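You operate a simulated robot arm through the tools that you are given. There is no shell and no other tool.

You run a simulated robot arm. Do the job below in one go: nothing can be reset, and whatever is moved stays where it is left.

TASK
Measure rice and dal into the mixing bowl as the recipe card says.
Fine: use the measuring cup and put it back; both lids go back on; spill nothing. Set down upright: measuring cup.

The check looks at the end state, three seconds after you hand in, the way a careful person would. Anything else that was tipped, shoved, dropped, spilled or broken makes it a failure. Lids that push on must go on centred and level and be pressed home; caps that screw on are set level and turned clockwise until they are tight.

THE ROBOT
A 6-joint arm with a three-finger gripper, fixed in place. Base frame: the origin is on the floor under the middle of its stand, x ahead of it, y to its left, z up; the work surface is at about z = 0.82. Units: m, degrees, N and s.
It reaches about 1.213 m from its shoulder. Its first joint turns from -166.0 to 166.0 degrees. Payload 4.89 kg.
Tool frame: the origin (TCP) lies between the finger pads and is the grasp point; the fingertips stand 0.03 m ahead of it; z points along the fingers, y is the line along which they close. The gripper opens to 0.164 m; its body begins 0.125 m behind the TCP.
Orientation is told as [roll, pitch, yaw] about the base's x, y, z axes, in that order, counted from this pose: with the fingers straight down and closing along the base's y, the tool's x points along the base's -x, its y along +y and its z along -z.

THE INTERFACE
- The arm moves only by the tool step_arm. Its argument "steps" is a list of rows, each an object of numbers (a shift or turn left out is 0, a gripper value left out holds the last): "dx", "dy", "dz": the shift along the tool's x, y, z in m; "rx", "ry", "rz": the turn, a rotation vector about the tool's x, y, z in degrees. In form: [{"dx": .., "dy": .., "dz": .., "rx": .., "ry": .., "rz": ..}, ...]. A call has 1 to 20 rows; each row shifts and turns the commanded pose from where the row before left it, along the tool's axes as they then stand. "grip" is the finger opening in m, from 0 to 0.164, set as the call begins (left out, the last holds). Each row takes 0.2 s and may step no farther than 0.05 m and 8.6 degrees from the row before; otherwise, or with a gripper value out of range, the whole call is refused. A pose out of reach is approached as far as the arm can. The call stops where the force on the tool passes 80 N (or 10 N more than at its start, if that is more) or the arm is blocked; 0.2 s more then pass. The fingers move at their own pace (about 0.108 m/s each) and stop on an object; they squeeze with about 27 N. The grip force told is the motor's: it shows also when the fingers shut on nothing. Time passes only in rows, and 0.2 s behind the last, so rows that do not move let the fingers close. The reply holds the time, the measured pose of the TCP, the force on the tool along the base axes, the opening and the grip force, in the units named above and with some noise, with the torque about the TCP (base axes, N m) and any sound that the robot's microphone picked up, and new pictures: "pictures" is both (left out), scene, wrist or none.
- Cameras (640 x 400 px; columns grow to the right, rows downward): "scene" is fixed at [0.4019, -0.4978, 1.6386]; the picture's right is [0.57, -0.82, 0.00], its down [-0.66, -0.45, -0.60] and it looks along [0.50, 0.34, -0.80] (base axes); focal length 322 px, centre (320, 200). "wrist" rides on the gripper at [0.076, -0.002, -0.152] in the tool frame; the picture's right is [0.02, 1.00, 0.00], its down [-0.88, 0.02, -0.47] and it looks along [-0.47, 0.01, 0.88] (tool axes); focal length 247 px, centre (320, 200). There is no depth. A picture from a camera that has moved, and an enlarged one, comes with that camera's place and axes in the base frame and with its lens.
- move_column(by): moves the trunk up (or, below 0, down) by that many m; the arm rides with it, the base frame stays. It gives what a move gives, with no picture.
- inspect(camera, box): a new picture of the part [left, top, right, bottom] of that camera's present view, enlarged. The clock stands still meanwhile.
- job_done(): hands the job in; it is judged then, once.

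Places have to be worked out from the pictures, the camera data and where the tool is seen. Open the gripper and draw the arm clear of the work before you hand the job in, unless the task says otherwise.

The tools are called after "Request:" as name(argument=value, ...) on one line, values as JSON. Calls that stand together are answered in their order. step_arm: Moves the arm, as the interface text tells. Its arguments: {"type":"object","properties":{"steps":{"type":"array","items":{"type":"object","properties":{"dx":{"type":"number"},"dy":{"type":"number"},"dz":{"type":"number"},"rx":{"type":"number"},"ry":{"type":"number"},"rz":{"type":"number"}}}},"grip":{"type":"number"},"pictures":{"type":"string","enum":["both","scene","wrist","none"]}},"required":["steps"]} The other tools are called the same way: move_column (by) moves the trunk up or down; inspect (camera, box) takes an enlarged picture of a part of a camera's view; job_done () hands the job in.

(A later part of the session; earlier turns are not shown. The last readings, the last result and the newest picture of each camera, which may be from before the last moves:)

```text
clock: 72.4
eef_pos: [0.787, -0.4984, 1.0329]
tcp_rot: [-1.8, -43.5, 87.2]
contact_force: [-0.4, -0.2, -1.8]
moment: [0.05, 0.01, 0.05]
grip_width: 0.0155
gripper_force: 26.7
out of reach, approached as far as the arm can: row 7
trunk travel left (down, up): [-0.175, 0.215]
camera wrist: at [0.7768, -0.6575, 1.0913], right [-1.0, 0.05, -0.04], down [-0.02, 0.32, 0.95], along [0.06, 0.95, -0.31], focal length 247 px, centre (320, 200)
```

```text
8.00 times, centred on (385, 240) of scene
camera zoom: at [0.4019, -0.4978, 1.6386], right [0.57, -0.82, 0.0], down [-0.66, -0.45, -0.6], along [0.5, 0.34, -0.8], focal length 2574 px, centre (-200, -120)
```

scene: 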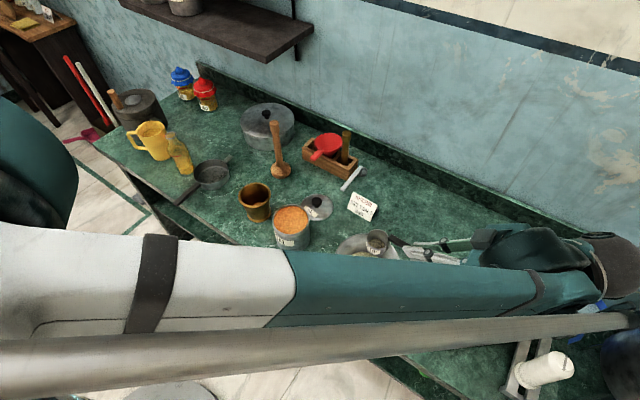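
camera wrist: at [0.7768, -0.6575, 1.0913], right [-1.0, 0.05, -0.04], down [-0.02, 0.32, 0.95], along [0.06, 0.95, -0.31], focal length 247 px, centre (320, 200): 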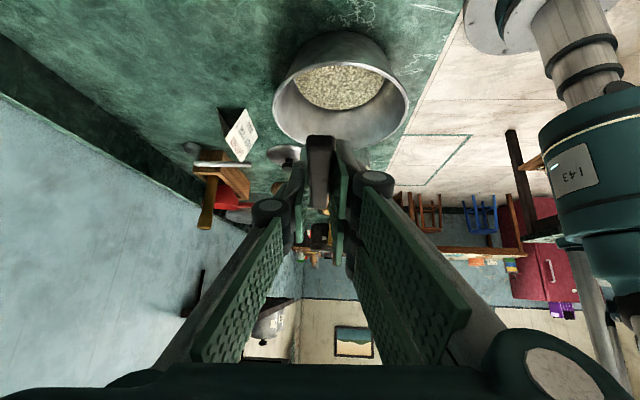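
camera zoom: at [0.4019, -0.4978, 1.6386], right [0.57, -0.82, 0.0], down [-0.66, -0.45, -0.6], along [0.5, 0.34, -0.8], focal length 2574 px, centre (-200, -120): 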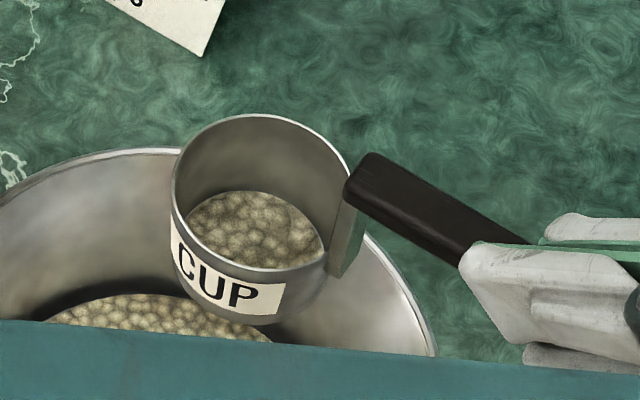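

The label reads simply "CUP", so one full scoop is one cup. But there's still rice in the bottom of the cup, so it didn't empty completely. I'll zoom in to judge how much.

Request:
inspect(camera="scene", box=[368, 222, 398, 252])

Request:
inspect(camera="wrist", box=[250, 20, 430, 160])

```text
13.33 times, centred on (383, 237) of scene
camera zoom: at [0.4019, -0.4978, 1.6386], right [0.57, -0.82, 0.0], down [-0.66, -0.45, -0.6], along [0.5, 0.34, -0.8], focal length 4289 px, centre (-520, -293)
```

zoom: 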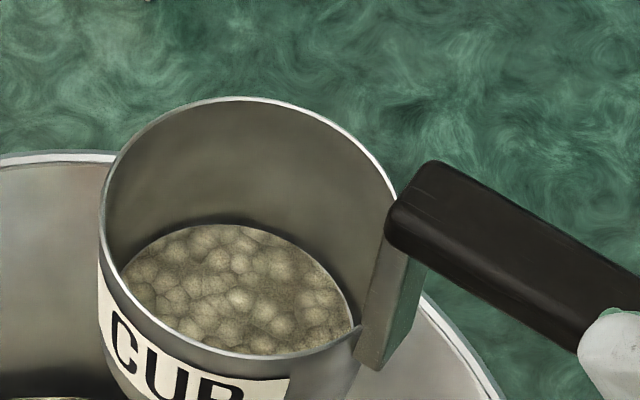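

```text
2.86 times, centred on (340, 90) of wrist
camera zoom: at [0.7768, -0.6575, 1.0913], right [-1.0, 0.05, -0.04], down [-0.02, 0.32, 0.95], along [0.06, 0.95, -0.31], focal length 706 px, centre (263, 514)
```

zoom: 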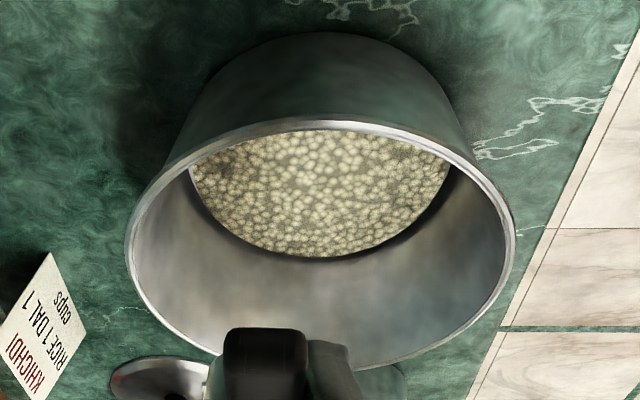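

About 5 mm of rice is left, so 108° of tilt wasn't quite enough. I'll raise a bit for clearance over the dal can and tilt again over the bowl, this time to about 135°, first going to 80°.

Request:
step_arm(steps=[{"dx": -0.0247, "dz": -0.0247}, {"dx": -0.015, "dz": -0.0044, "ry": 8}, {"dx": -0.015, "dz": -0.0044, "ry": 8}, {"dx": -0.015, "dz": -0.0044, "ry": 8}, {"dx": -0.015, "dz": -0.0044, "ry": 8}, {"dx": -0.015, "dz": -0.0044, "ry": 8}, {"dx": -0.015, "dz": -0.0044, "ry": 8}, {"dx": -0.015, "dz": -0.0044, "ry": 8}, {"dx": -0.015, "dz": -0.0044, "ry": 8}, {"dx": -0.015, "dz": -0.0044, "ry": 8}, {"dx": -0.015, "dz": -0.0044, "ry": 8}, {}], pictures="both")

Request:
inspect(camera="scene", box=[300, 180, 430, 300])

```text
clock: 75.0
eef_pos: [0.8025, -0.3601, 1.1269]
tcp_rot: [-0.1, 35.2, 87.3]
contact_force: [0.0, -0.2, -0.3]
moment: [0.01, 0.0, -0.02]
grip_width: 0.0154
gripper_force: 27.4
out of reach, approached as far as the arm can: row 1
trunk travel left (down, up): [-0.175, 0.215]
camera wrist: at [0.8046, -0.3339, 1.2954], right [-1.0, 0.03, 0.01], down [0.03, 0.99, -0.12], along [-0.01, -0.12, -0.99], focal length 247 px, centre (320, 200)
```

scene: 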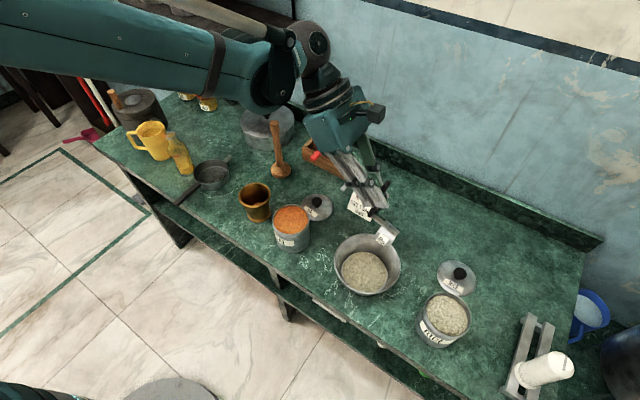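
wrist: 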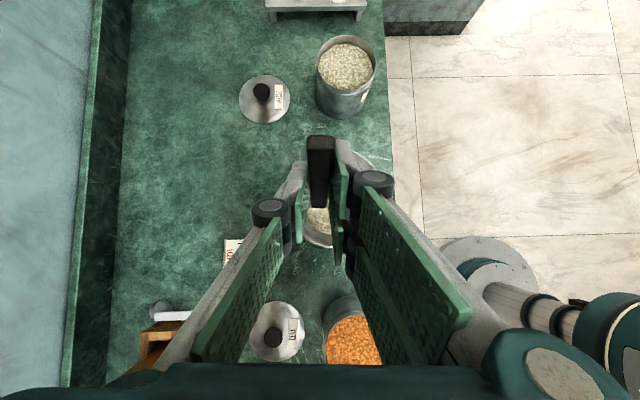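

```text
3.33 times, centred on (365, 240) of scene
camera zoom: at [0.4019, -0.4978, 1.6386], right [0.57, -0.82, 0.0], down [-0.66, -0.45, -0.6], along [0.5, 0.34, -0.8], focal length 1072 px, centre (170, 67)
```

zoom: 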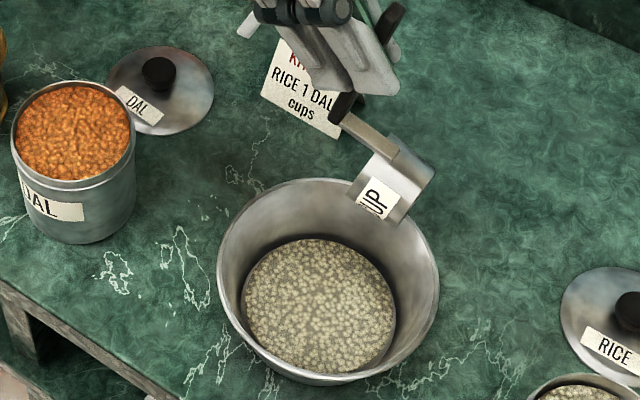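

The cup has drifted to x≈0.80, so I'll first shift back over the bowl centre (x≈0.775) and then continue to about 136°.

Request:
step_arm(steps=[{"dy": 0.014}, {"dy": 0.014}, {"dx": -0.015, "dz": -0.0044, "ry": 8}, {"dx": -0.015, "dz": -0.0044, "ry": 8}, {"dx": -0.015, "dz": -0.0044, "ry": 8}, {"dx": -0.015, "dz": -0.0044, "ry": 8}, {}], pictures="both")

Request:
inspect(camera="scene", box=[280, 160, 430, 300])

```text
clock: 76.6
eef_pos: [0.7761, -0.3052, 1.0964]
tcp_rot: [-0.1, 67.2, 87.1]
contact_force: [0.7, 0.5, -2.1]
moment: [0.05, -0.01, -0.05]
grip_width: 0.0155
gripper_force: 27.1
trunk travel left (down, up): [-0.175, 0.215]
camera wrist: at [0.7825, -0.1946, 1.2262], right [-1.0, 0.04, 0.02], down [0.02, 0.78, -0.63], along [-0.04, -0.63, -0.78], focal length 247 px, centre (320, 200)
```

scene: 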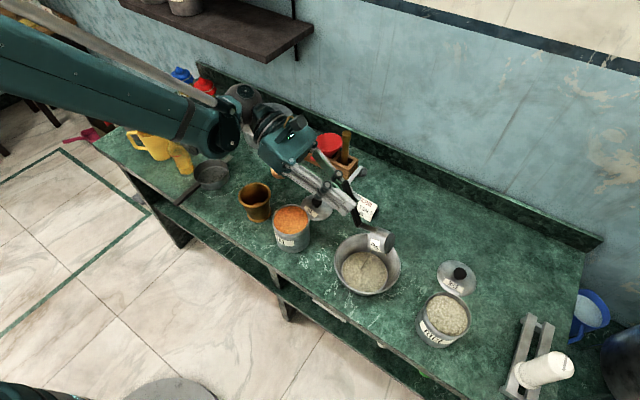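
wrist: 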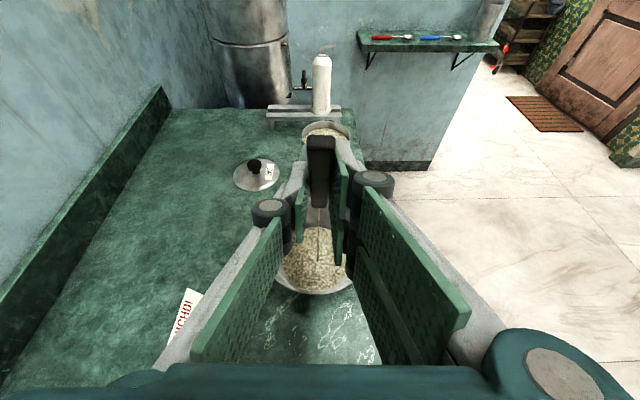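

```text
2.86 times, centred on (355, 230) of scene
camera zoom: at [0.4019, -0.4978, 1.6386], right [0.57, -0.82, 0.0], down [-0.66, -0.45, -0.6], along [0.5, 0.34, -0.8], focal length 919 px, centre (220, 114)
```

zoom: 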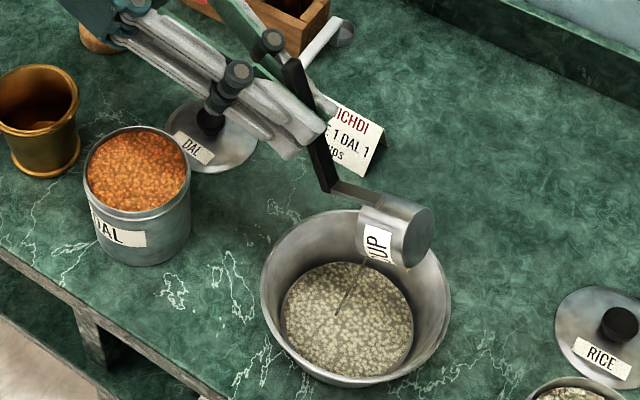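

A thin stream is running into the bowl. I'll continue to about 136° and wait for it to finish.

Request:
step_arm(steps=[{"dx": -0.015, "dz": -0.0044, "ry": 8}, {"dx": -0.015, "dz": -0.0044, "ry": 8}, {"dx": -0.015, "dz": -0.0044, "ry": 8}, {}, {}, {}, {}], pictures="both")

Request:
inspect(camera="scene", box=[280, 160, 430, 300])

```text
clock: 78.2
eef_pos: [0.7761, -0.2838, 1.0557]
tcp_rot: [-176.7, 88.9, -89.4]
contact_force: [0.1, 0.5, -1.3]
moment: [0.09, 0.01, -0.03]
grip_width: 0.0151
gripper_force: 27.2
trunk travel left (down, up): [-0.175, 0.215]
camera wrist: at [0.7846, -0.1293, 1.1293], right [-1.0, 0.05, 0.02], down [0.0, 0.46, -0.89], along [-0.05, -0.89, -0.46], focal length 247 px, centre (320, 200)
```

scene: 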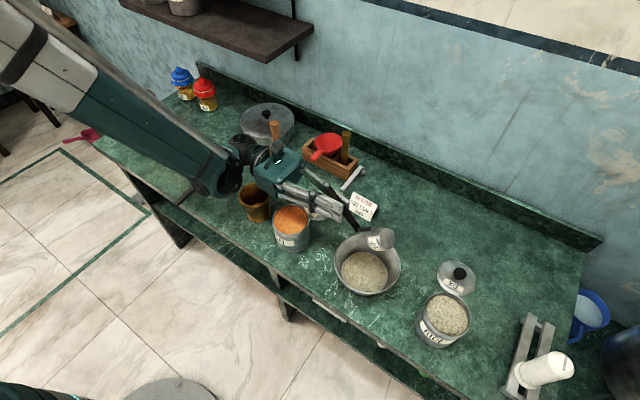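
wrist: 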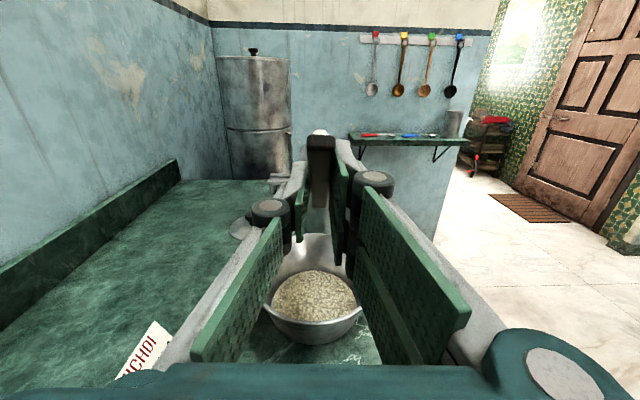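

```text
2.86 times, centred on (355, 230) of scene
camera zoom: at [0.4019, -0.4978, 1.6386], right [0.57, -0.82, 0.0], down [-0.66, -0.45, -0.6], along [0.5, 0.34, -0.8], focal length 919 px, centre (220, 114)
```

zoom: 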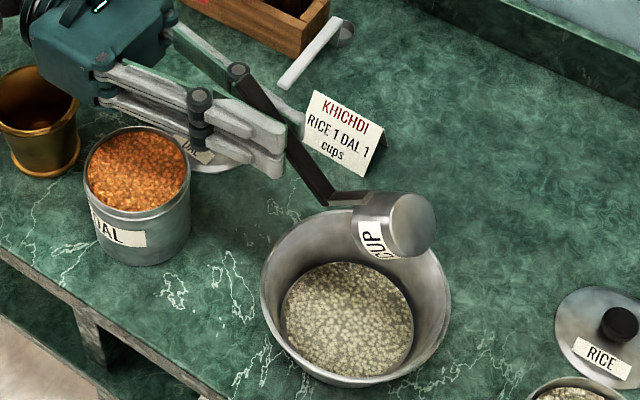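

No stream is visible any more. I'll bring the cup back to a vertical-tool pose over the bowl and check inside it.

Request:
step_arm(steps=[{}, {}, {"dx": 0.0142, "dz": 0.0064, "ry": -8}, {"dx": 0.0142, "dz": 0.0064, "ry": -8}, {"dx": 0.0142, "dz": 0.0064, "ry": -8}, {"dx": 0.0142, "dz": 0.0064, "ry": -8}, {"dx": 0.0142, "dz": 0.0064, "ry": -8}, {"dx": 0.0142, "dz": 0.0064, "ry": -8}, {"dx": 0.0142, "dz": 0.0064, "ry": -8}, {"dx": 0.0142, "dz": 0.0064, "ry": -8}, {"dx": 0.0142, "dz": 0.0064, "ry": -8}, {"dx": 0.0142, "dz": 0.0064, "ry": -8}, {"dx": 0.0142, "dz": 0.0064, "ry": -8}, {"dx": 0.0142, "dz": 0.0064, "ry": -8}, {}], pictures="both")

Request:
inspect(camera="scene", box=[330, 190, 420, 280])

```text
clock: 81.4
eef_pos: [0.7682, -0.4362, 1.1215]
tcp_rot: [-0.1, -5.0, 87.3]
contact_force: [1.0, -1.2, -2.1]
moment: [0.09, 0.05, 0.01]
grip_width: 0.0153
gripper_force: 27.3
trunk travel left (down, up): [-0.175, 0.215]
camera wrist: at [0.7647, -0.5254, 1.2676], right [-1.0, 0.03, 0.0], down [0.02, 0.84, 0.55], along [0.02, 0.55, -0.84], focal length 247 px, centre (320, 200)
```

scene: 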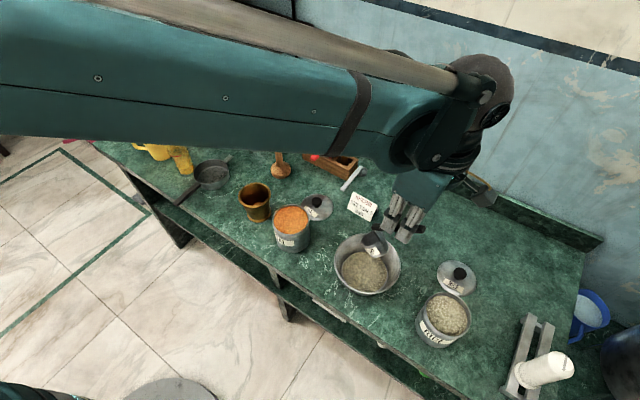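
wrist: 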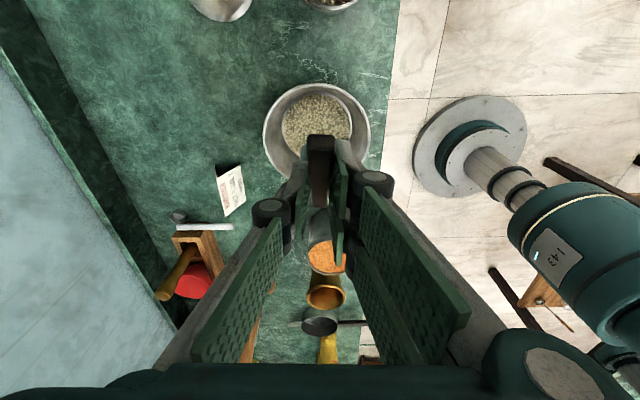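

```text
4.44 times, centred on (375, 235) of scene
camera zoom: at [0.4019, -0.4978, 1.6386], right [0.57, -0.82, 0.0], down [-0.66, -0.45, -0.6], along [0.5, 0.34, -0.8], focal length 1430 px, centre (76, 44)
```

zoom: 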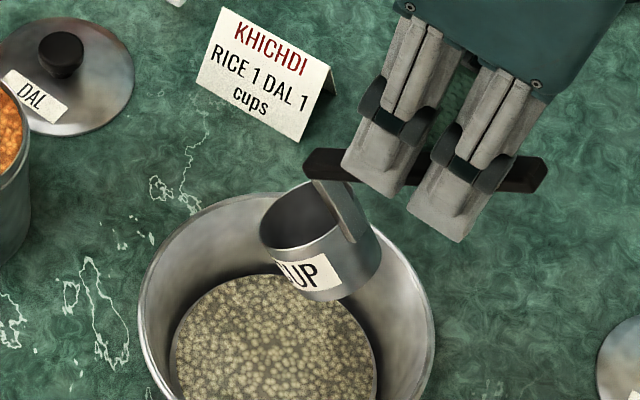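

The masher and everything else are undisturbed. I'll move the cup over the dal canister with the handle toward -y and turn it upright there, so I can check it's empty before dipping.

Request:
step_arm(steps=[{"dx": -0.032, "dy": 0.0046, "dz": 0.0013}, {"dx": -0.032, "dy": 0.0046, "dz": 0.0013}, {"dx": -0.032, "dy": 0.0046, "dz": 0.0013}, {"dx": -0.032, "dy": 0.0046, "dz": 0.0013}, {"dx": -0.032, "dy": 0.0046, "dz": 0.0013}, {"dx": -0.032, "dy": 0.0046, "dz": 0.0013}, {"dx": -0.032, "dy": 0.0046, "dz": 0.0013}, {"dx": 0.0142, "dz": 0.0064, "ry": -8}, {"dx": 0.0142, "dz": 0.0064, "ry": -8}, {"dx": 0.0142, "dz": 0.0064, "ry": -8}, {"dx": 0.0142, "dz": 0.0064, "ry": -8}, {"dx": 0.0142, "dz": 0.0064, "ry": -8}, {}], pictures="both")

Request:
inspect(camera="scene", box=[240, 170, 360, 280])

```text
clock: 84.2
eef_pos: [0.7454, -0.2626, 1.0771]
tcp_rot: [-0.2, -45.1, 87.3]
contact_force: [0.2, -0.2, -1.6]
moment: [0.05, 0.05, 0.03]
grip_width: 0.0155
gripper_force: 26.6
trunk travel left (down, up): [-0.175, 0.215]
camera wrist: at [0.7394, -0.4253, 1.1306], right [-1.0, 0.03, -0.02], down [-0.01, 0.29, 0.96], along [0.04, 0.96, -0.29], focal length 247 px, centre (320, 200)
```

scene: 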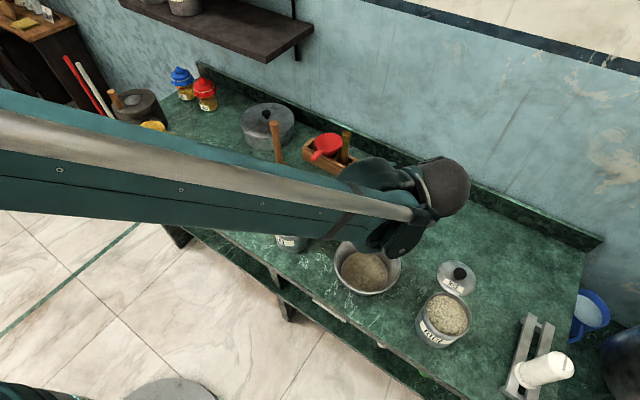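
wrist: 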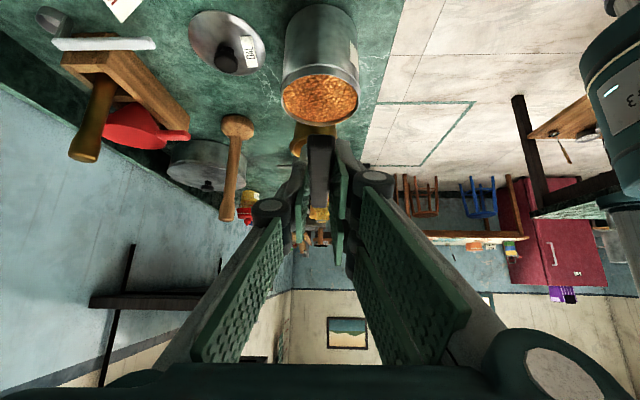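

```text
3.64 times, centred on (300, 225) of scene
camera zoom: at [0.4019, -0.4978, 1.6386], right [0.57, -0.82, 0.0], down [-0.66, -0.45, -0.6], along [0.5, 0.34, -0.8], focal length 1170 px, centre (393, 109)
```

zoom: 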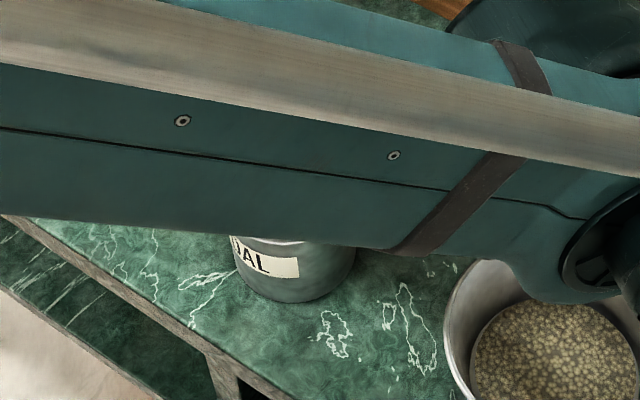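

The forearm now hides the dal can from the scene camera. I'll swing the handle around the cup's vertical axis, with the cup staying level above the can, toward the robot side, where the view was good at the rice can.

Request:
step_arm(steps=[{"dx": -0.0007, "dy": 0.0144, "dz": 0.0007, "rx": 5.784, "rz": 5.784}, {"dx": -0.0007, "dy": 0.0144, "dz": 0.0007, "rx": 5.784, "rz": 5.784}, {"dx": -0.0007, "dy": 0.0144, "dz": 0.0007, "rx": 5.784, "rz": 5.784}, {"dx": -0.0007, "dy": 0.0144, "dz": 0.0007, "rx": 5.784, "rz": 5.784}, {"dx": -0.0007, "dy": 0.0144, "dz": 0.0007, "rx": 5.784, "rz": 5.784}, {"dx": -0.0007, "dy": 0.0144, "dz": 0.0007, "rx": 5.784, "rz": 5.784}, {}], pictures="both")

Request:
inspect(camera="scene", box=[240, 170, 360, 280])

```text
clock: 85.8
eef_pos: [0.6687, -0.2227, 1.0784]
tcp_rot: [-0.2, -45.0, 38.3]
contact_force: [-0.4, 0.8, -0.8]
moment: [-0.11, 0.05, -0.06]
grip_width: 0.015
gripper_force: 26.9
trunk travel left (down, up): [-0.175, 0.215]
camera wrist: at [0.5431, -0.325, 1.132], right [-0.63, 0.78, -0.02], down [0.21, 0.2, 0.96], along [0.75, 0.6, -0.29], focal length 247 px, centre (320, 200)
```

scene: 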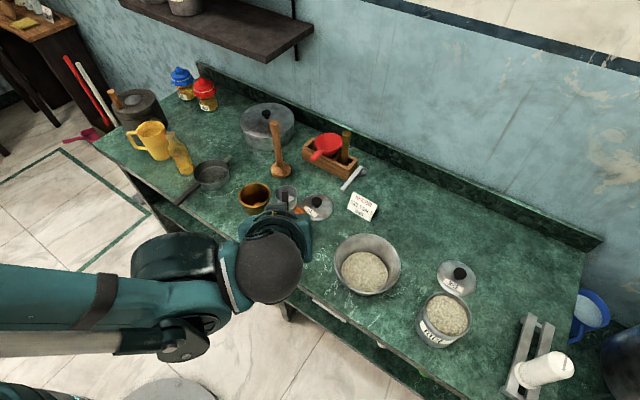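
wrist: 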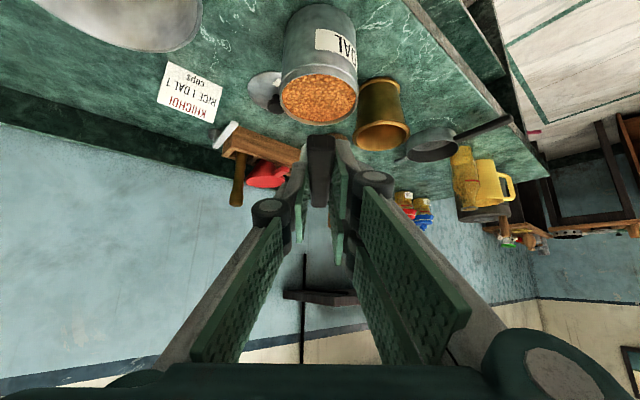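

```text
3.64 times, centred on (300, 225) of scene
camera zoom: at [0.4019, -0.4978, 1.6386], right [0.57, -0.82, 0.0], down [-0.66, -0.45, -0.6], along [0.5, 0.34, -0.8], focal length 1170 px, centre (393, 109)
```

zoom: 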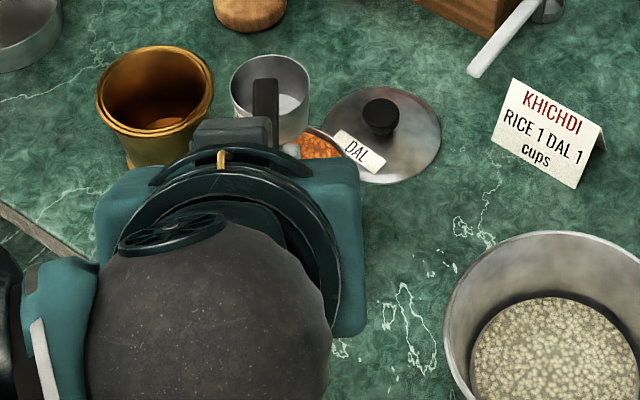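

The cup is empty (clean shiny bottom), so all the rice is in the bowl. I'll rotate a bit more so the gripper doesn't hide the can.

Request:
step_arm(steps=[{"dx": -0.0007, "dy": 0.0144, "dz": 0.0007, "rx": 5.784, "rz": 5.784}, {"dx": -0.0007, "dy": 0.0144, "dz": 0.0007, "rx": 5.784, "rz": 5.784}, {"dx": -0.0007, "dy": 0.0144, "dz": 0.0007, "rx": 5.784, "rz": 5.784}, {"dx": -0.0007, "dy": 0.0144, "dz": 0.0007, "rx": 5.784, "rz": 5.784}, {}], pictures="both")

Request:
inspect(camera="scene", box=[240, 170, 360, 280])

```text
clock: 87.0
eef_pos: [0.6486, -0.171, 1.0769]
tcp_rot: [-0.2, -45.0, 5.6]
contact_force: [-0.1, -0.2, -1.1]
moment: [0.0, 0.03, -0.01]
grip_width: 0.0153
gripper_force: 26.6
trunk travel left (down, up): [-0.175, 0.215]
camera wrist: at [0.4877, -0.1878, 1.1306], right [-0.11, 0.99, -0.02], down [0.28, 0.05, 0.96], along [0.95, 0.1, -0.29], focal length 247 px, centre (320, 200)
```

scene: 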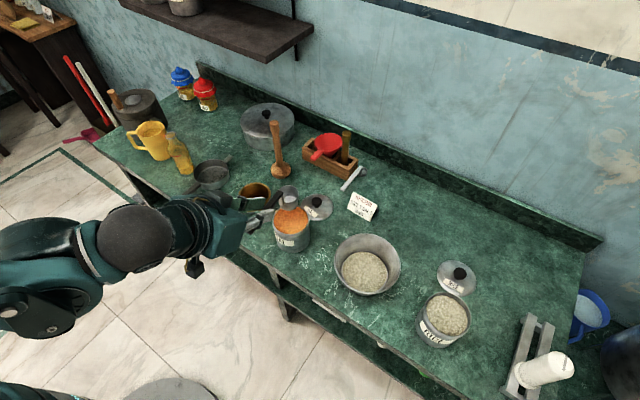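
wrist: 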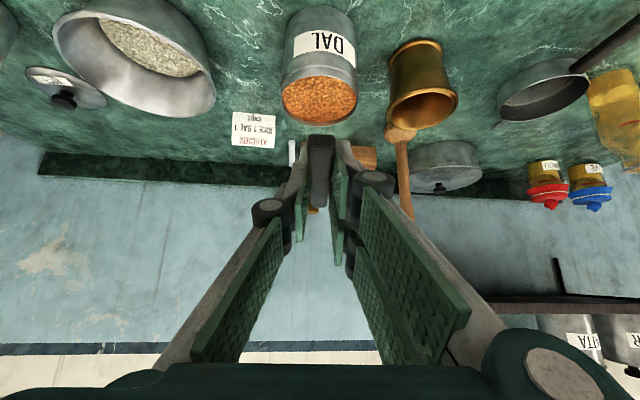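

```text
3.64 times, centred on (300, 225) of scene
camera zoom: at [0.4019, -0.4978, 1.6386], right [0.57, -0.82, 0.0], down [-0.66, -0.45, -0.6], along [0.5, 0.34, -0.8], focal length 1170 px, centre (393, 109)
```

zoom: 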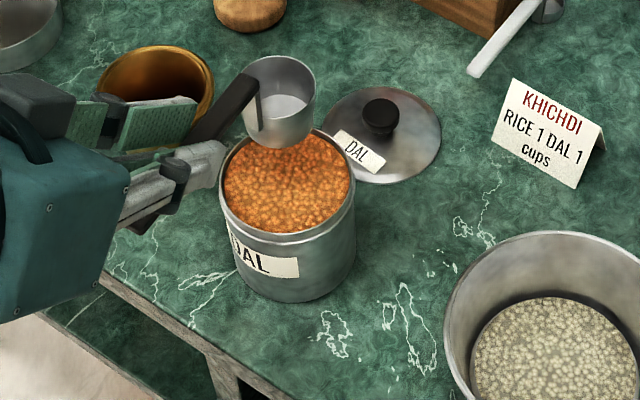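

This is a clear view and a reachable pose. The cup is about 5 mm too far forward, so I'll correct that and lower it to just above the dal.

Request:
step_arm(steps=[{"dx": 0.0028, "dz": -0.0028}, {"dx": 0.012, "dz": 0.012}, {"dx": 0.012, "dz": 0.012}, {"dx": 0.012, "dz": 0.012}, {"dx": 0.01, "dz": 0.01}, {}], pictures="scene")

Request:
inspect(camera="scene", box=[260, 170, 340, 260])

```text
clock: 88.4
eef_pos: [0.645, -0.1722, 1.0135]
tcp_rot: [-0.2, -45.0, 5.7]
contact_force: [0.6, -0.5, -1.5]
moment: [-0.03, 0.08, 0.01]
grip_width: 0.0153
gripper_force: 26.9
trunk travel left (down, up): [-0.175, 0.215]
```

scene: 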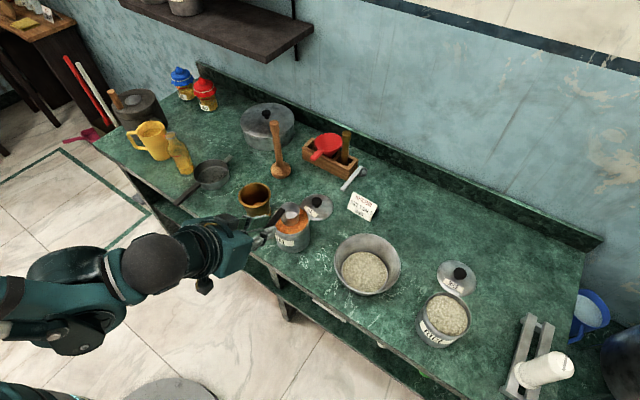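

```text
4.44 times, centred on (300, 215) of scene
camera zoom: at [0.4019, -0.4978, 1.6386], right [0.57, -0.82, 0.0], down [-0.66, -0.45, -0.6], along [0.5, 0.34, -0.8], focal length 1430 px, centre (409, 133)
```

zoom: 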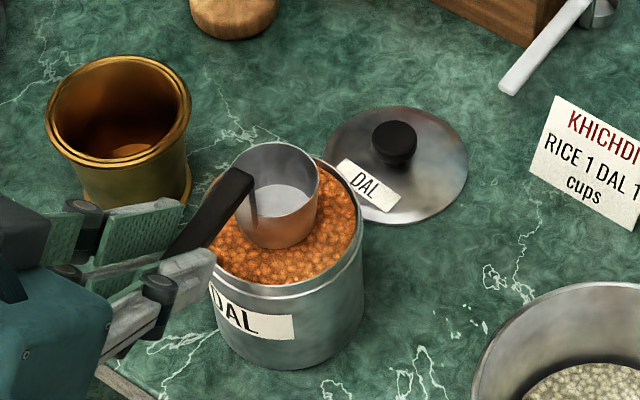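

The cup is just touching the dal surface, about 2 cm clear of the can wall all round. I'll dip slowly to the same depth that filled it with rice (TCP z≈0.950) and pause.

Request:
step_arm(steps=[{"dx": 0.0056, "dz": 0.0056}, {"dx": 0.0056, "dz": 0.0056}, {"dx": 0.0056, "dz": 0.0056}, {"dx": 0.0056, "dz": 0.0056}, {"dx": 0.0056, "dz": 0.0056}, {"dx": 0.0056, "dz": 0.0056}, {}], pictures="scene")

Request:
inspect(camera="scene", box=[260, 170, 340, 260])

```text
clock: 90.0
eef_pos: [0.6433, -0.1726, 0.9641]
tcp_rot: [-0.2, -45.0, 5.7]
contact_force: [0.6, -0.8, -0.6]
moment: [0.01, 0.15, -0.02]
grip_width: 0.0155
gripper_force: 26.7
trunk travel left (down, up): [-0.175, 0.215]
```

scene: 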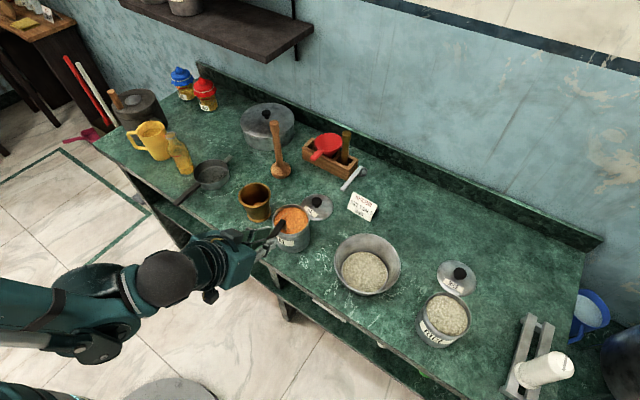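

```text
4.44 times, centred on (300, 215) of scene
camera zoom: at [0.4019, -0.4978, 1.6386], right [0.57, -0.82, 0.0], down [-0.66, -0.45, -0.6], along [0.5, 0.34, -0.8], focal length 1430 px, centre (409, 133)
```

zoom: 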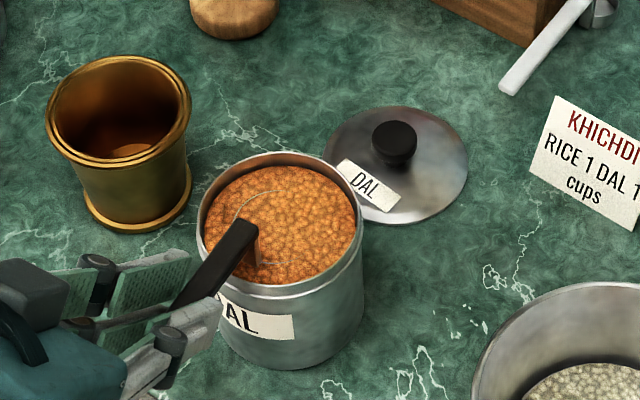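

The rim is at the dal surface. I'll go the last 14 mm down and pause for it to fill.

Request:
step_arm(steps=[{"dx": 0.005, "dz": 0.005}, {"dx": 0.005, "dz": 0.005}, {}, {}, {}, {}, {}], pictures="scene")

Request:
inspect(camera="scene", box=[260, 170, 340, 260])

```text
clock: 91.6
eef_pos: [0.6442, -0.1723, 0.9502]
tcp_rot: [-0.2, -45.0, 5.7]
contact_force: [0.5, 0.1, -1.1]
moment: [0.0, 0.17, -0.01]
grip_width: 0.0156
gripper_force: 27.0
trunk travel left (down, up): [-0.175, 0.215]
```

scene: 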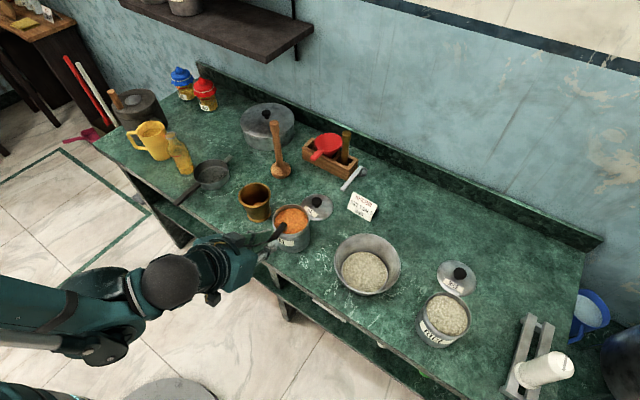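

```text
4.44 times, centred on (300, 215) of scene
camera zoom: at [0.4019, -0.4978, 1.6386], right [0.57, -0.82, 0.0], down [-0.66, -0.45, -0.6], along [0.5, 0.34, -0.8], focal length 1430 px, centre (409, 133)
```

zoom: 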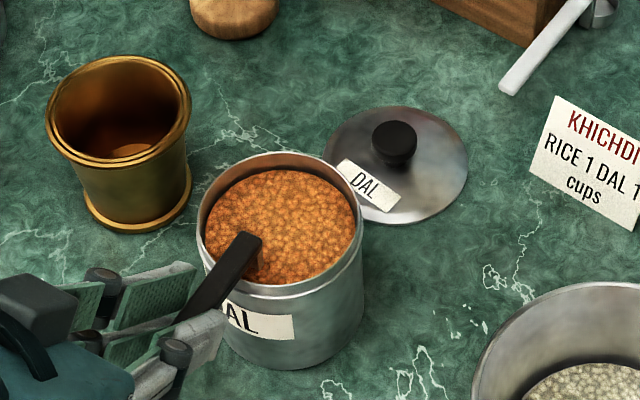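

Fully submerged with no contact force. I'll raise it slowly and level, then check the fill.

Request:
step_arm(steps=[{"dx": -0.0035, "dz": -0.0035}, {"dx": -0.0035, "dz": -0.0035}, {"dx": -0.0035, "dz": -0.0035}, {"dx": -0.0035, "dz": -0.0035}, {"dx": -0.0035, "dz": -0.0035}, {"dx": -0.0035, "dz": -0.0035}, {"dx": -0.0035, "dz": -0.0035}, {"dx": -0.0035, "dz": -0.0035}, {"dx": -0.0035, "dz": -0.0035}, {"dx": -0.0035, "dz": -0.0035}, {"dx": -0.0035, "dz": -0.0035}, {"dx": -0.0035, "dz": -0.0035}, {"dx": -0.0035, "dz": -0.0035}, {}], pictures="scene")

Request:
inspect(camera="scene", box=[270, 185, 320, 245])

```text
clock: 94.6
eef_pos: [0.643, -0.1716, 1.015]
tcp_rot: [-0.2, -45.0, 5.6]
contact_force: [0.4, 0.4, -1.4]
moment: [-0.02, 0.16, 0.03]
grip_width: 0.0155
gripper_force: 26.8
trunk travel left (down, up): [-0.175, 0.215]
```

scene: 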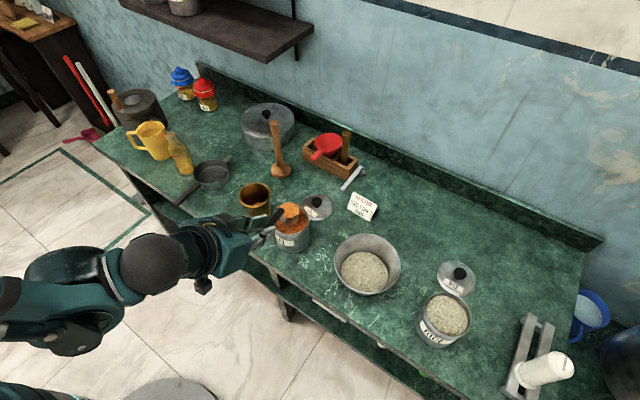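

```text
6.67 times, centred on (295, 215) of scene
camera zoom: at [0.4019, -0.4978, 1.6386], right [0.57, -0.82, 0.0], down [-0.66, -0.45, -0.6], along [0.5, 0.34, -0.8], focal length 2145 px, centre (487, 100)
```

zoom: 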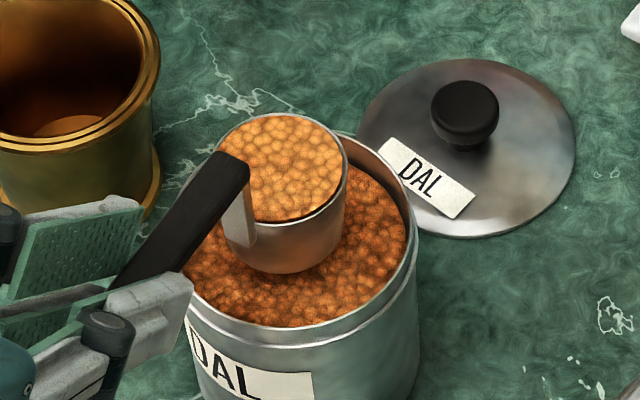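

A full level cup of dal. I'll lift it clear and slowly swing the handle around to the -y side about the cup's own vertical axis, ready for the pour posture that worked.

Request:
step_arm(steps=[{"dx": -0.008, "dz": -0.008}, {"dx": -0.014, "dz": -0.014}, {"dx": -0.01, "dz": -0.01}, {"dx": -0.0003, "dy": -0.009, "dz": 0.0003, "rx": -3.613, "rz": -3.613}, {"dx": -0.0003, "dy": -0.009, "dz": 0.0003, "rx": -3.613, "rz": -3.613}, {"dx": -0.0003, "dy": -0.009, "dz": 0.0003, "rx": -3.613, "rz": -3.613}, {"dx": -0.0003, "dy": -0.009, "dz": 0.0003, "rx": -3.613, "rz": -3.613}, {"dx": -0.0003, "dy": -0.009, "dz": 0.0003, "rx": -3.613, "rz": -3.613}, {"dx": -0.0003, "dy": -0.009, "dz": 0.0003, "rx": -3.613, "rz": -3.613}, {"dx": -0.0003, "dy": -0.009, "dz": 0.0003, "rx": -3.613, "rz": -3.613}, {"dx": -0.0003, "dy": -0.009, "dz": 0.0003, "rx": -3.613, "rz": -3.613}, {"dx": -0.0003, "dy": -0.009, "dz": 0.0003, "rx": -3.613, "rz": -3.613}, {"dx": -0.0003, "dy": -0.009, "dz": 0.0003, "rx": -3.613, "rz": -3.613}, {"dx": -0.0003, "dy": -0.009, "dz": 0.0003, "rx": -3.613, "rz": -3.613}, {"dx": -0.0003, "dy": -0.009, "dz": 0.0003, "rx": -3.613, "rz": -3.613}, {"dx": -0.0003, "dy": -0.009, "dz": 0.0003, "rx": -3.613, "rz": -3.613}, {"dx": -0.0003, "dy": -0.009, "dz": 0.0003, "rx": -3.613, "rz": -3.613}, {"dx": -0.0003, "dy": -0.009, "dz": 0.0003, "rx": -3.613, "rz": -3.613}, {"dx": -0.0003, "dy": -0.009, "dz": 0.0003, "rx": -3.613, "rz": -3.613}, {}], pictures="both")

```text
clock: 98.8
eef_pos: [0.7399, -0.263, 1.0603]
tcp_rot: [0.0, -44.9, 87.4]
contact_force: [-0.2, -0.2, -1.2]
moment: [-0.1, -0.01, 0.03]
grip_width: 0.0155
gripper_force: 27.2
trunk travel left (down, up): [-0.175, 0.215]
camera wrist: at [0.7345, -0.425, 1.1143], right [-1.0, 0.03, -0.02], down [-0.01, 0.29, 0.96], along [0.04, 0.96, -0.29], focal length 247 px, centre (320, 200)
```

scene: 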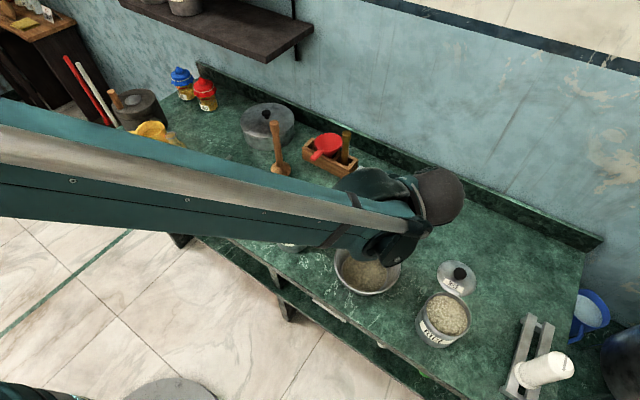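
wrist: 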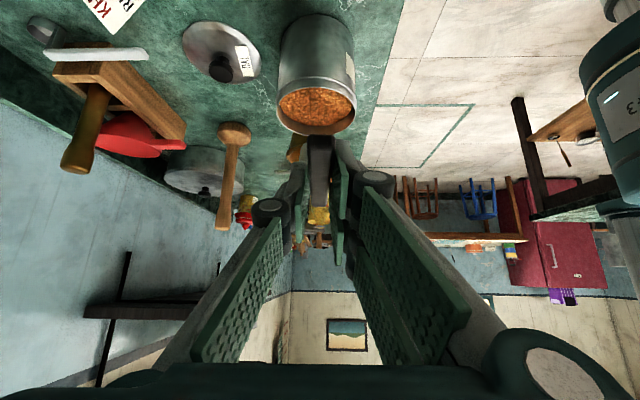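

The pose was reached with the cup level. Now I'll carry it gently across so the cup is fully over the bowl, rim centre near (0.772, -0.365).

Request:
step_arm(steps=[{"dx": 0.0057, "dy": -0.0015, "dz": -0.0057}, {"dx": 0.0114, "dy": -0.0029, "dz": -0.0114}, {"dx": 0.01425, "dy": -0.0037, "dz": -0.01425}, {"dx": 0.01425, "dy": -0.0037, "dz": -0.01425}, {"dx": 0.01425, "dy": -0.0037, "dz": -0.01425}, {"dx": 0.01425, "dy": -0.0037, "dz": -0.01425}, {"dx": 0.01425, "dy": -0.0037, "dz": -0.01425}, {"dx": 0.01425, "dy": -0.0037, "dz": -0.01425}, {"dx": 0.01425, "dy": -0.0037, "dz": -0.01425}, {"dx": 0.0114, "dy": -0.0029, "dz": -0.0114}, {"dx": 0.0086, "dy": -0.0022, "dz": -0.0086}, {"dx": 0.0057, "dy": -0.0015, "dz": -0.0057}, {}], pictures="both")

Request:
inspect(camera="scene", box=[310, 190, 430, 290])

```text
clock: 101.6
eef_pos: [0.7814, -0.4504, 1.0593]
tcp_rot: [-0.9, -44.2, 87.3]
contact_force: [-0.2, -0.8, -1.4]
moment: [-0.13, 0.01, 0.02]
grip_width: 0.0155
gripper_force: 26.8
out of reach, approached as far as the arm can: row 9, 10, 11, 12
trunk travel left (down, up): [-0.175, 0.215]
camera wrist: at [0.7743, -0.6105, 1.1164], right [-1.0, 0.04, -0.03], down [-0.01, 0.3, 0.95], along [0.05, 0.95, -0.3], focal length 247 px, centre (320, 200)
```

scene: 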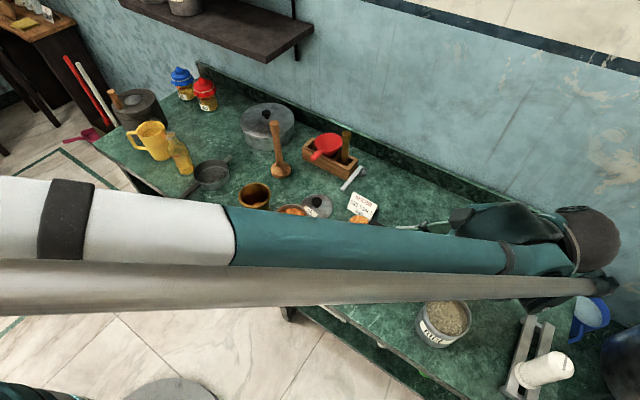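
wrist: 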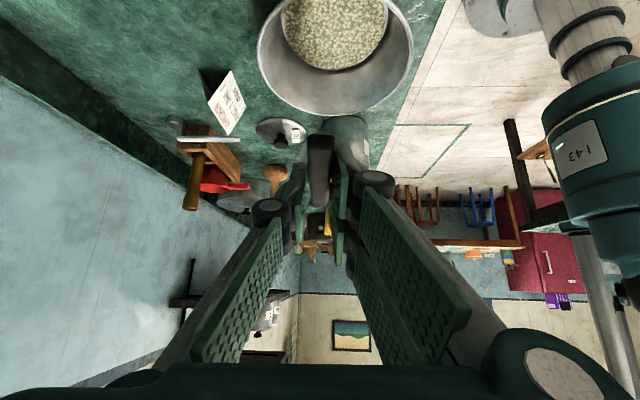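

```text
4.00 times, centred on (370, 240) of scene
camera zoom: at [0.4019, -0.4978, 1.6386], right [0.57, -0.82, 0.0], down [-0.66, -0.45, -0.6], along [0.5, 0.34, -0.8], focal length 1287 px, centre (120, 40)
```

zoom: 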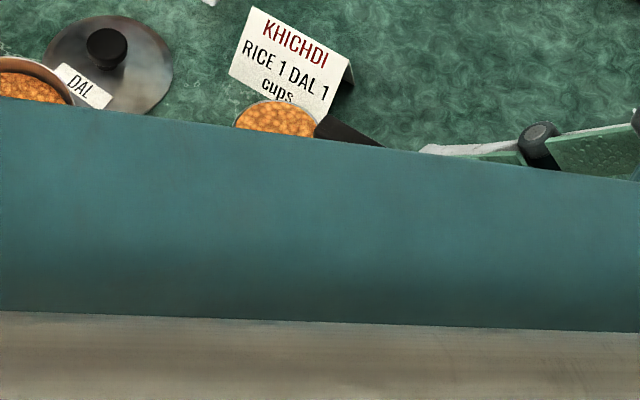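

The cup is nearly over the bowl, but the arm hit its reach limit, so the cup is still about 4 cm off-centre. I'll raise the handle 16° (rice held at 24°), which frees up reach, while moving the cup to the bowl's centre.

Request:
step_arm(steps=[{"dx": -0.0022, "dy": 0.0035, "dz": -0.0075, "ry": 4}, {"dx": -0.0022, "dy": 0.0035, "dz": -0.0075, "ry": 4}, {"dx": -0.0015, "dy": 0.0035, "dz": -0.0067, "ry": 4}, {"dx": -0.0015, "dy": 0.0035, "dz": -0.0067, "ry": 4}, {}], pictures="both")

Request:
inspect(camera="scene", box=[310, 190, 430, 290])

```text
clock: 102.8
eef_pos: [0.7667, -0.4612, 1.0863]
tcp_rot: [-0.1, -28.8, 87.3]
contact_force: [-0.5, 0.3, -0.8]
moment: [-0.13, -0.05, 0.01]
grip_width: 0.0155
gripper_force: 26.7
trunk travel left (down, up): [-0.175, 0.215]
camera wrist: at [0.7621, -0.6015, 1.1834], right [-1.0, 0.03, -0.01], down [0.01, 0.54, 0.84], along [0.03, 0.84, -0.54], focal length 247 px, centre (320, 200)
```

scene: 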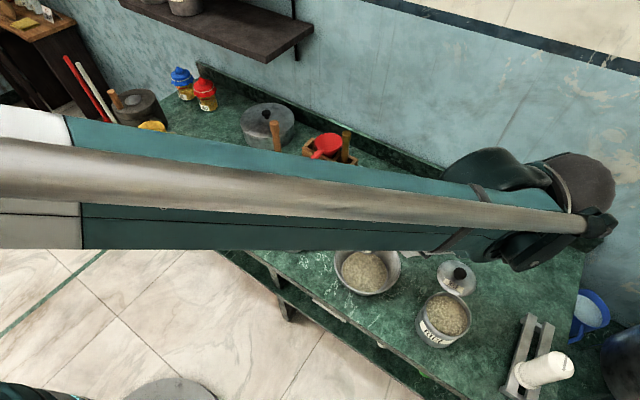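
wrist: 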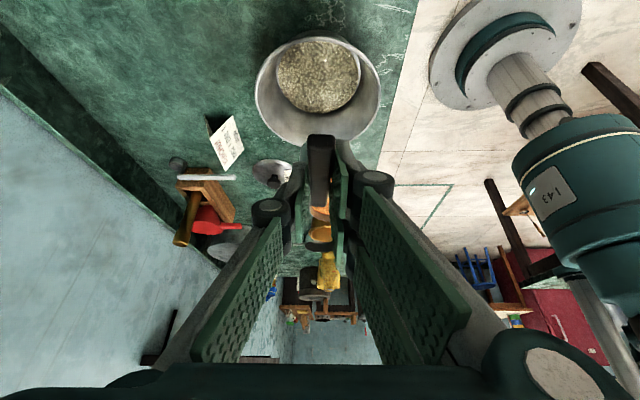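

```text
4.00 times, centred on (370, 240) of scene
camera zoom: at [0.4019, -0.4978, 1.6386], right [0.57, -0.82, 0.0], down [-0.66, -0.45, -0.6], along [0.5, 0.34, -0.8], focal length 1287 px, centre (120, 40)
```

zoom: 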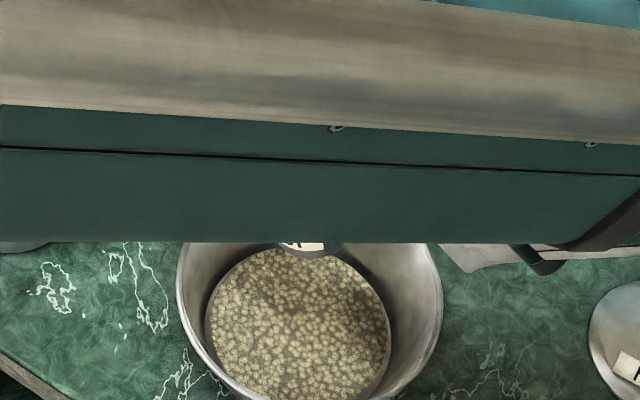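

The cup is centred over the bowl at 16° tilt. I'll keep tilting while lowering the rim toward the bowl, lip staying over the middle.

Request:
step_arm(steps=[{"dx": -0.0052, "dz": 0.0012, "ry": 6}, {"dx": -0.0057, "dz": 0.0018, "ry": 6}, {"dx": -0.0063, "dz": 0.0023, "ry": 6}, {"dx": -0.0069, "dz": 0.0028, "ry": 6}, {"dx": -0.0076, "dz": 0.0032, "ry": 6}, {"dx": -0.0083, "dz": 0.0036, "ry": 6}, {"dx": -0.0091, "dz": 0.0038, "ry": 6}, {}], pictures="both")

Request:
inspect(camera="scene", box=[300, 180, 430, 300])

```text
clock: 104.6
eef_pos: [0.7702, -0.4127, 1.0761]
tcp_rot: [-0.2, 13.2, 87.1]
contact_force: [-0.9, 0.2, -0.8]
moment: [0.01, 0.03, -0.01]
grip_width: 0.0156
gripper_force: 27.1
trunk travel left (down, up): [-0.175, 0.215]
camera wrist: at [0.7696, -0.4516, 1.2427], right [-1.0, 0.03, 0.0], down [0.03, 0.97, 0.26], along [0.0, 0.26, -0.97], focal length 247 px, centre (320, 200)
```

scene: 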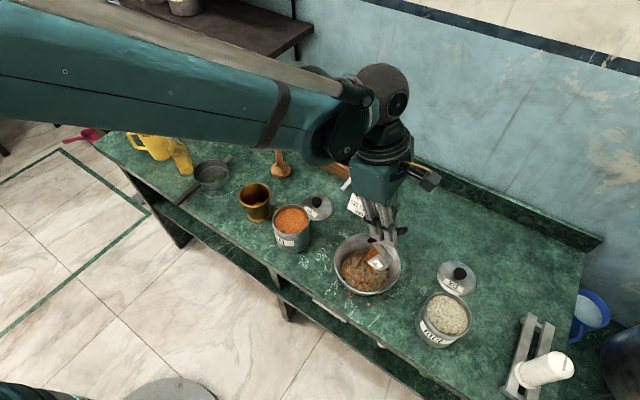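
wrist: 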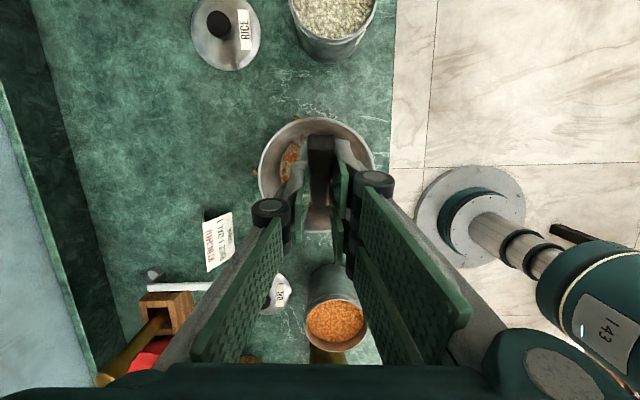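

```text
3.33 times, centred on (365, 240) of scene
camera zoom: at [0.4019, -0.4978, 1.6386], right [0.57, -0.82, 0.0], down [-0.66, -0.45, -0.6], along [0.5, 0.34, -0.8], focal length 1072 px, centre (170, 67)
```

zoom: 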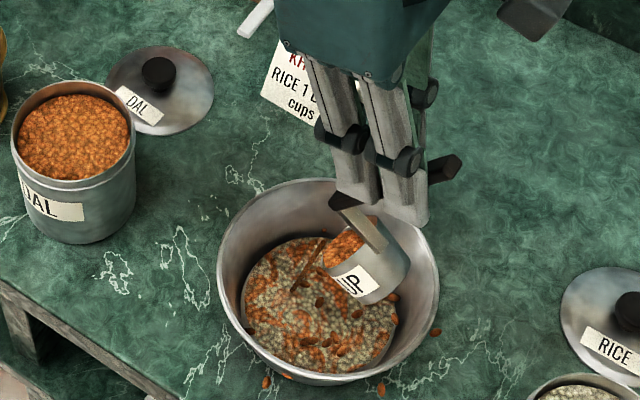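

I can see some orange bits that may be outside the bowl, so I'll zoom in before going any further.

Request:
inspect(camera="scene", box=[325, 250, 405, 310])

Request:
inspect(camera="scene", box=[370, 230, 430, 300])

Request:
inspect(camera="wrist", box=[240, 80, 400, 260])

```text
6.67 times, centred on (365, 280) of scene
camera zoom: at [0.4019, -0.4978, 1.6386], right [0.57, -0.82, 0.0], down [-0.66, -0.45, -0.6], along [0.5, 0.34, -0.8], focal length 2145 px, centre (20, -333)
```

zoom: 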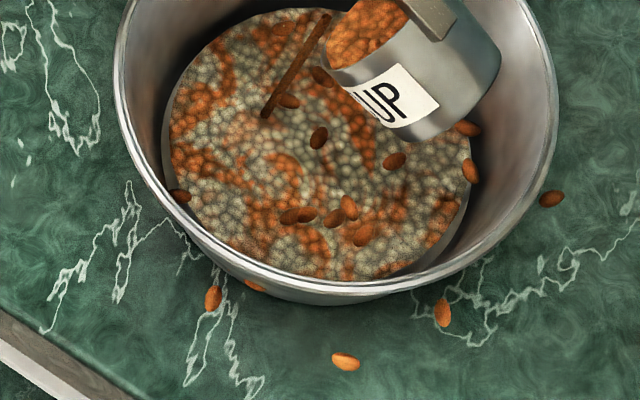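

```text
5.71 times, centred on (400, 265) of scene
camera zoom: at [0.4019, -0.4978, 1.6386], right [0.57, -0.82, 0.0], down [-0.66, -0.45, -0.6], along [0.5, 0.34, -0.8], focal length 1838 px, centre (-137, -171)
```

zoom: 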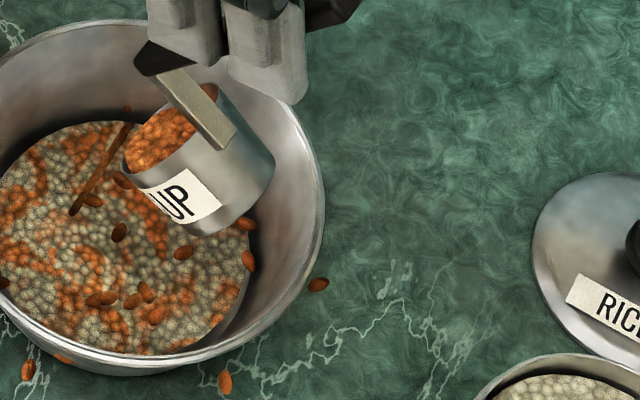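

```text
2.22 times, centred on (320, 170) of wrist
camera zoom: at [0.7696, -0.4516, 1.2427], right [-1.0, 0.03, 0.0], down [0.03, 0.97, 0.26], along [0.0, 0.26, -0.97], focal length 549 px, centre (320, 267)
```

zoom: 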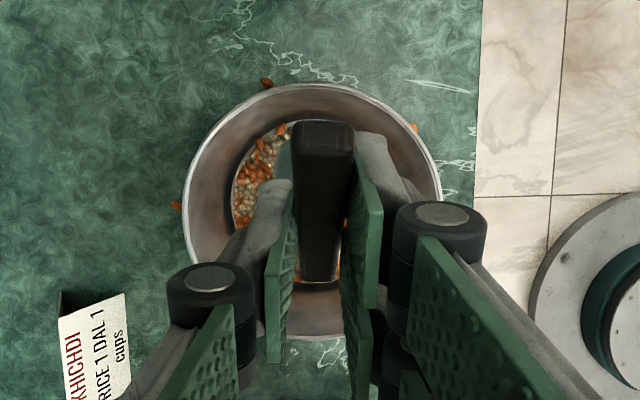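

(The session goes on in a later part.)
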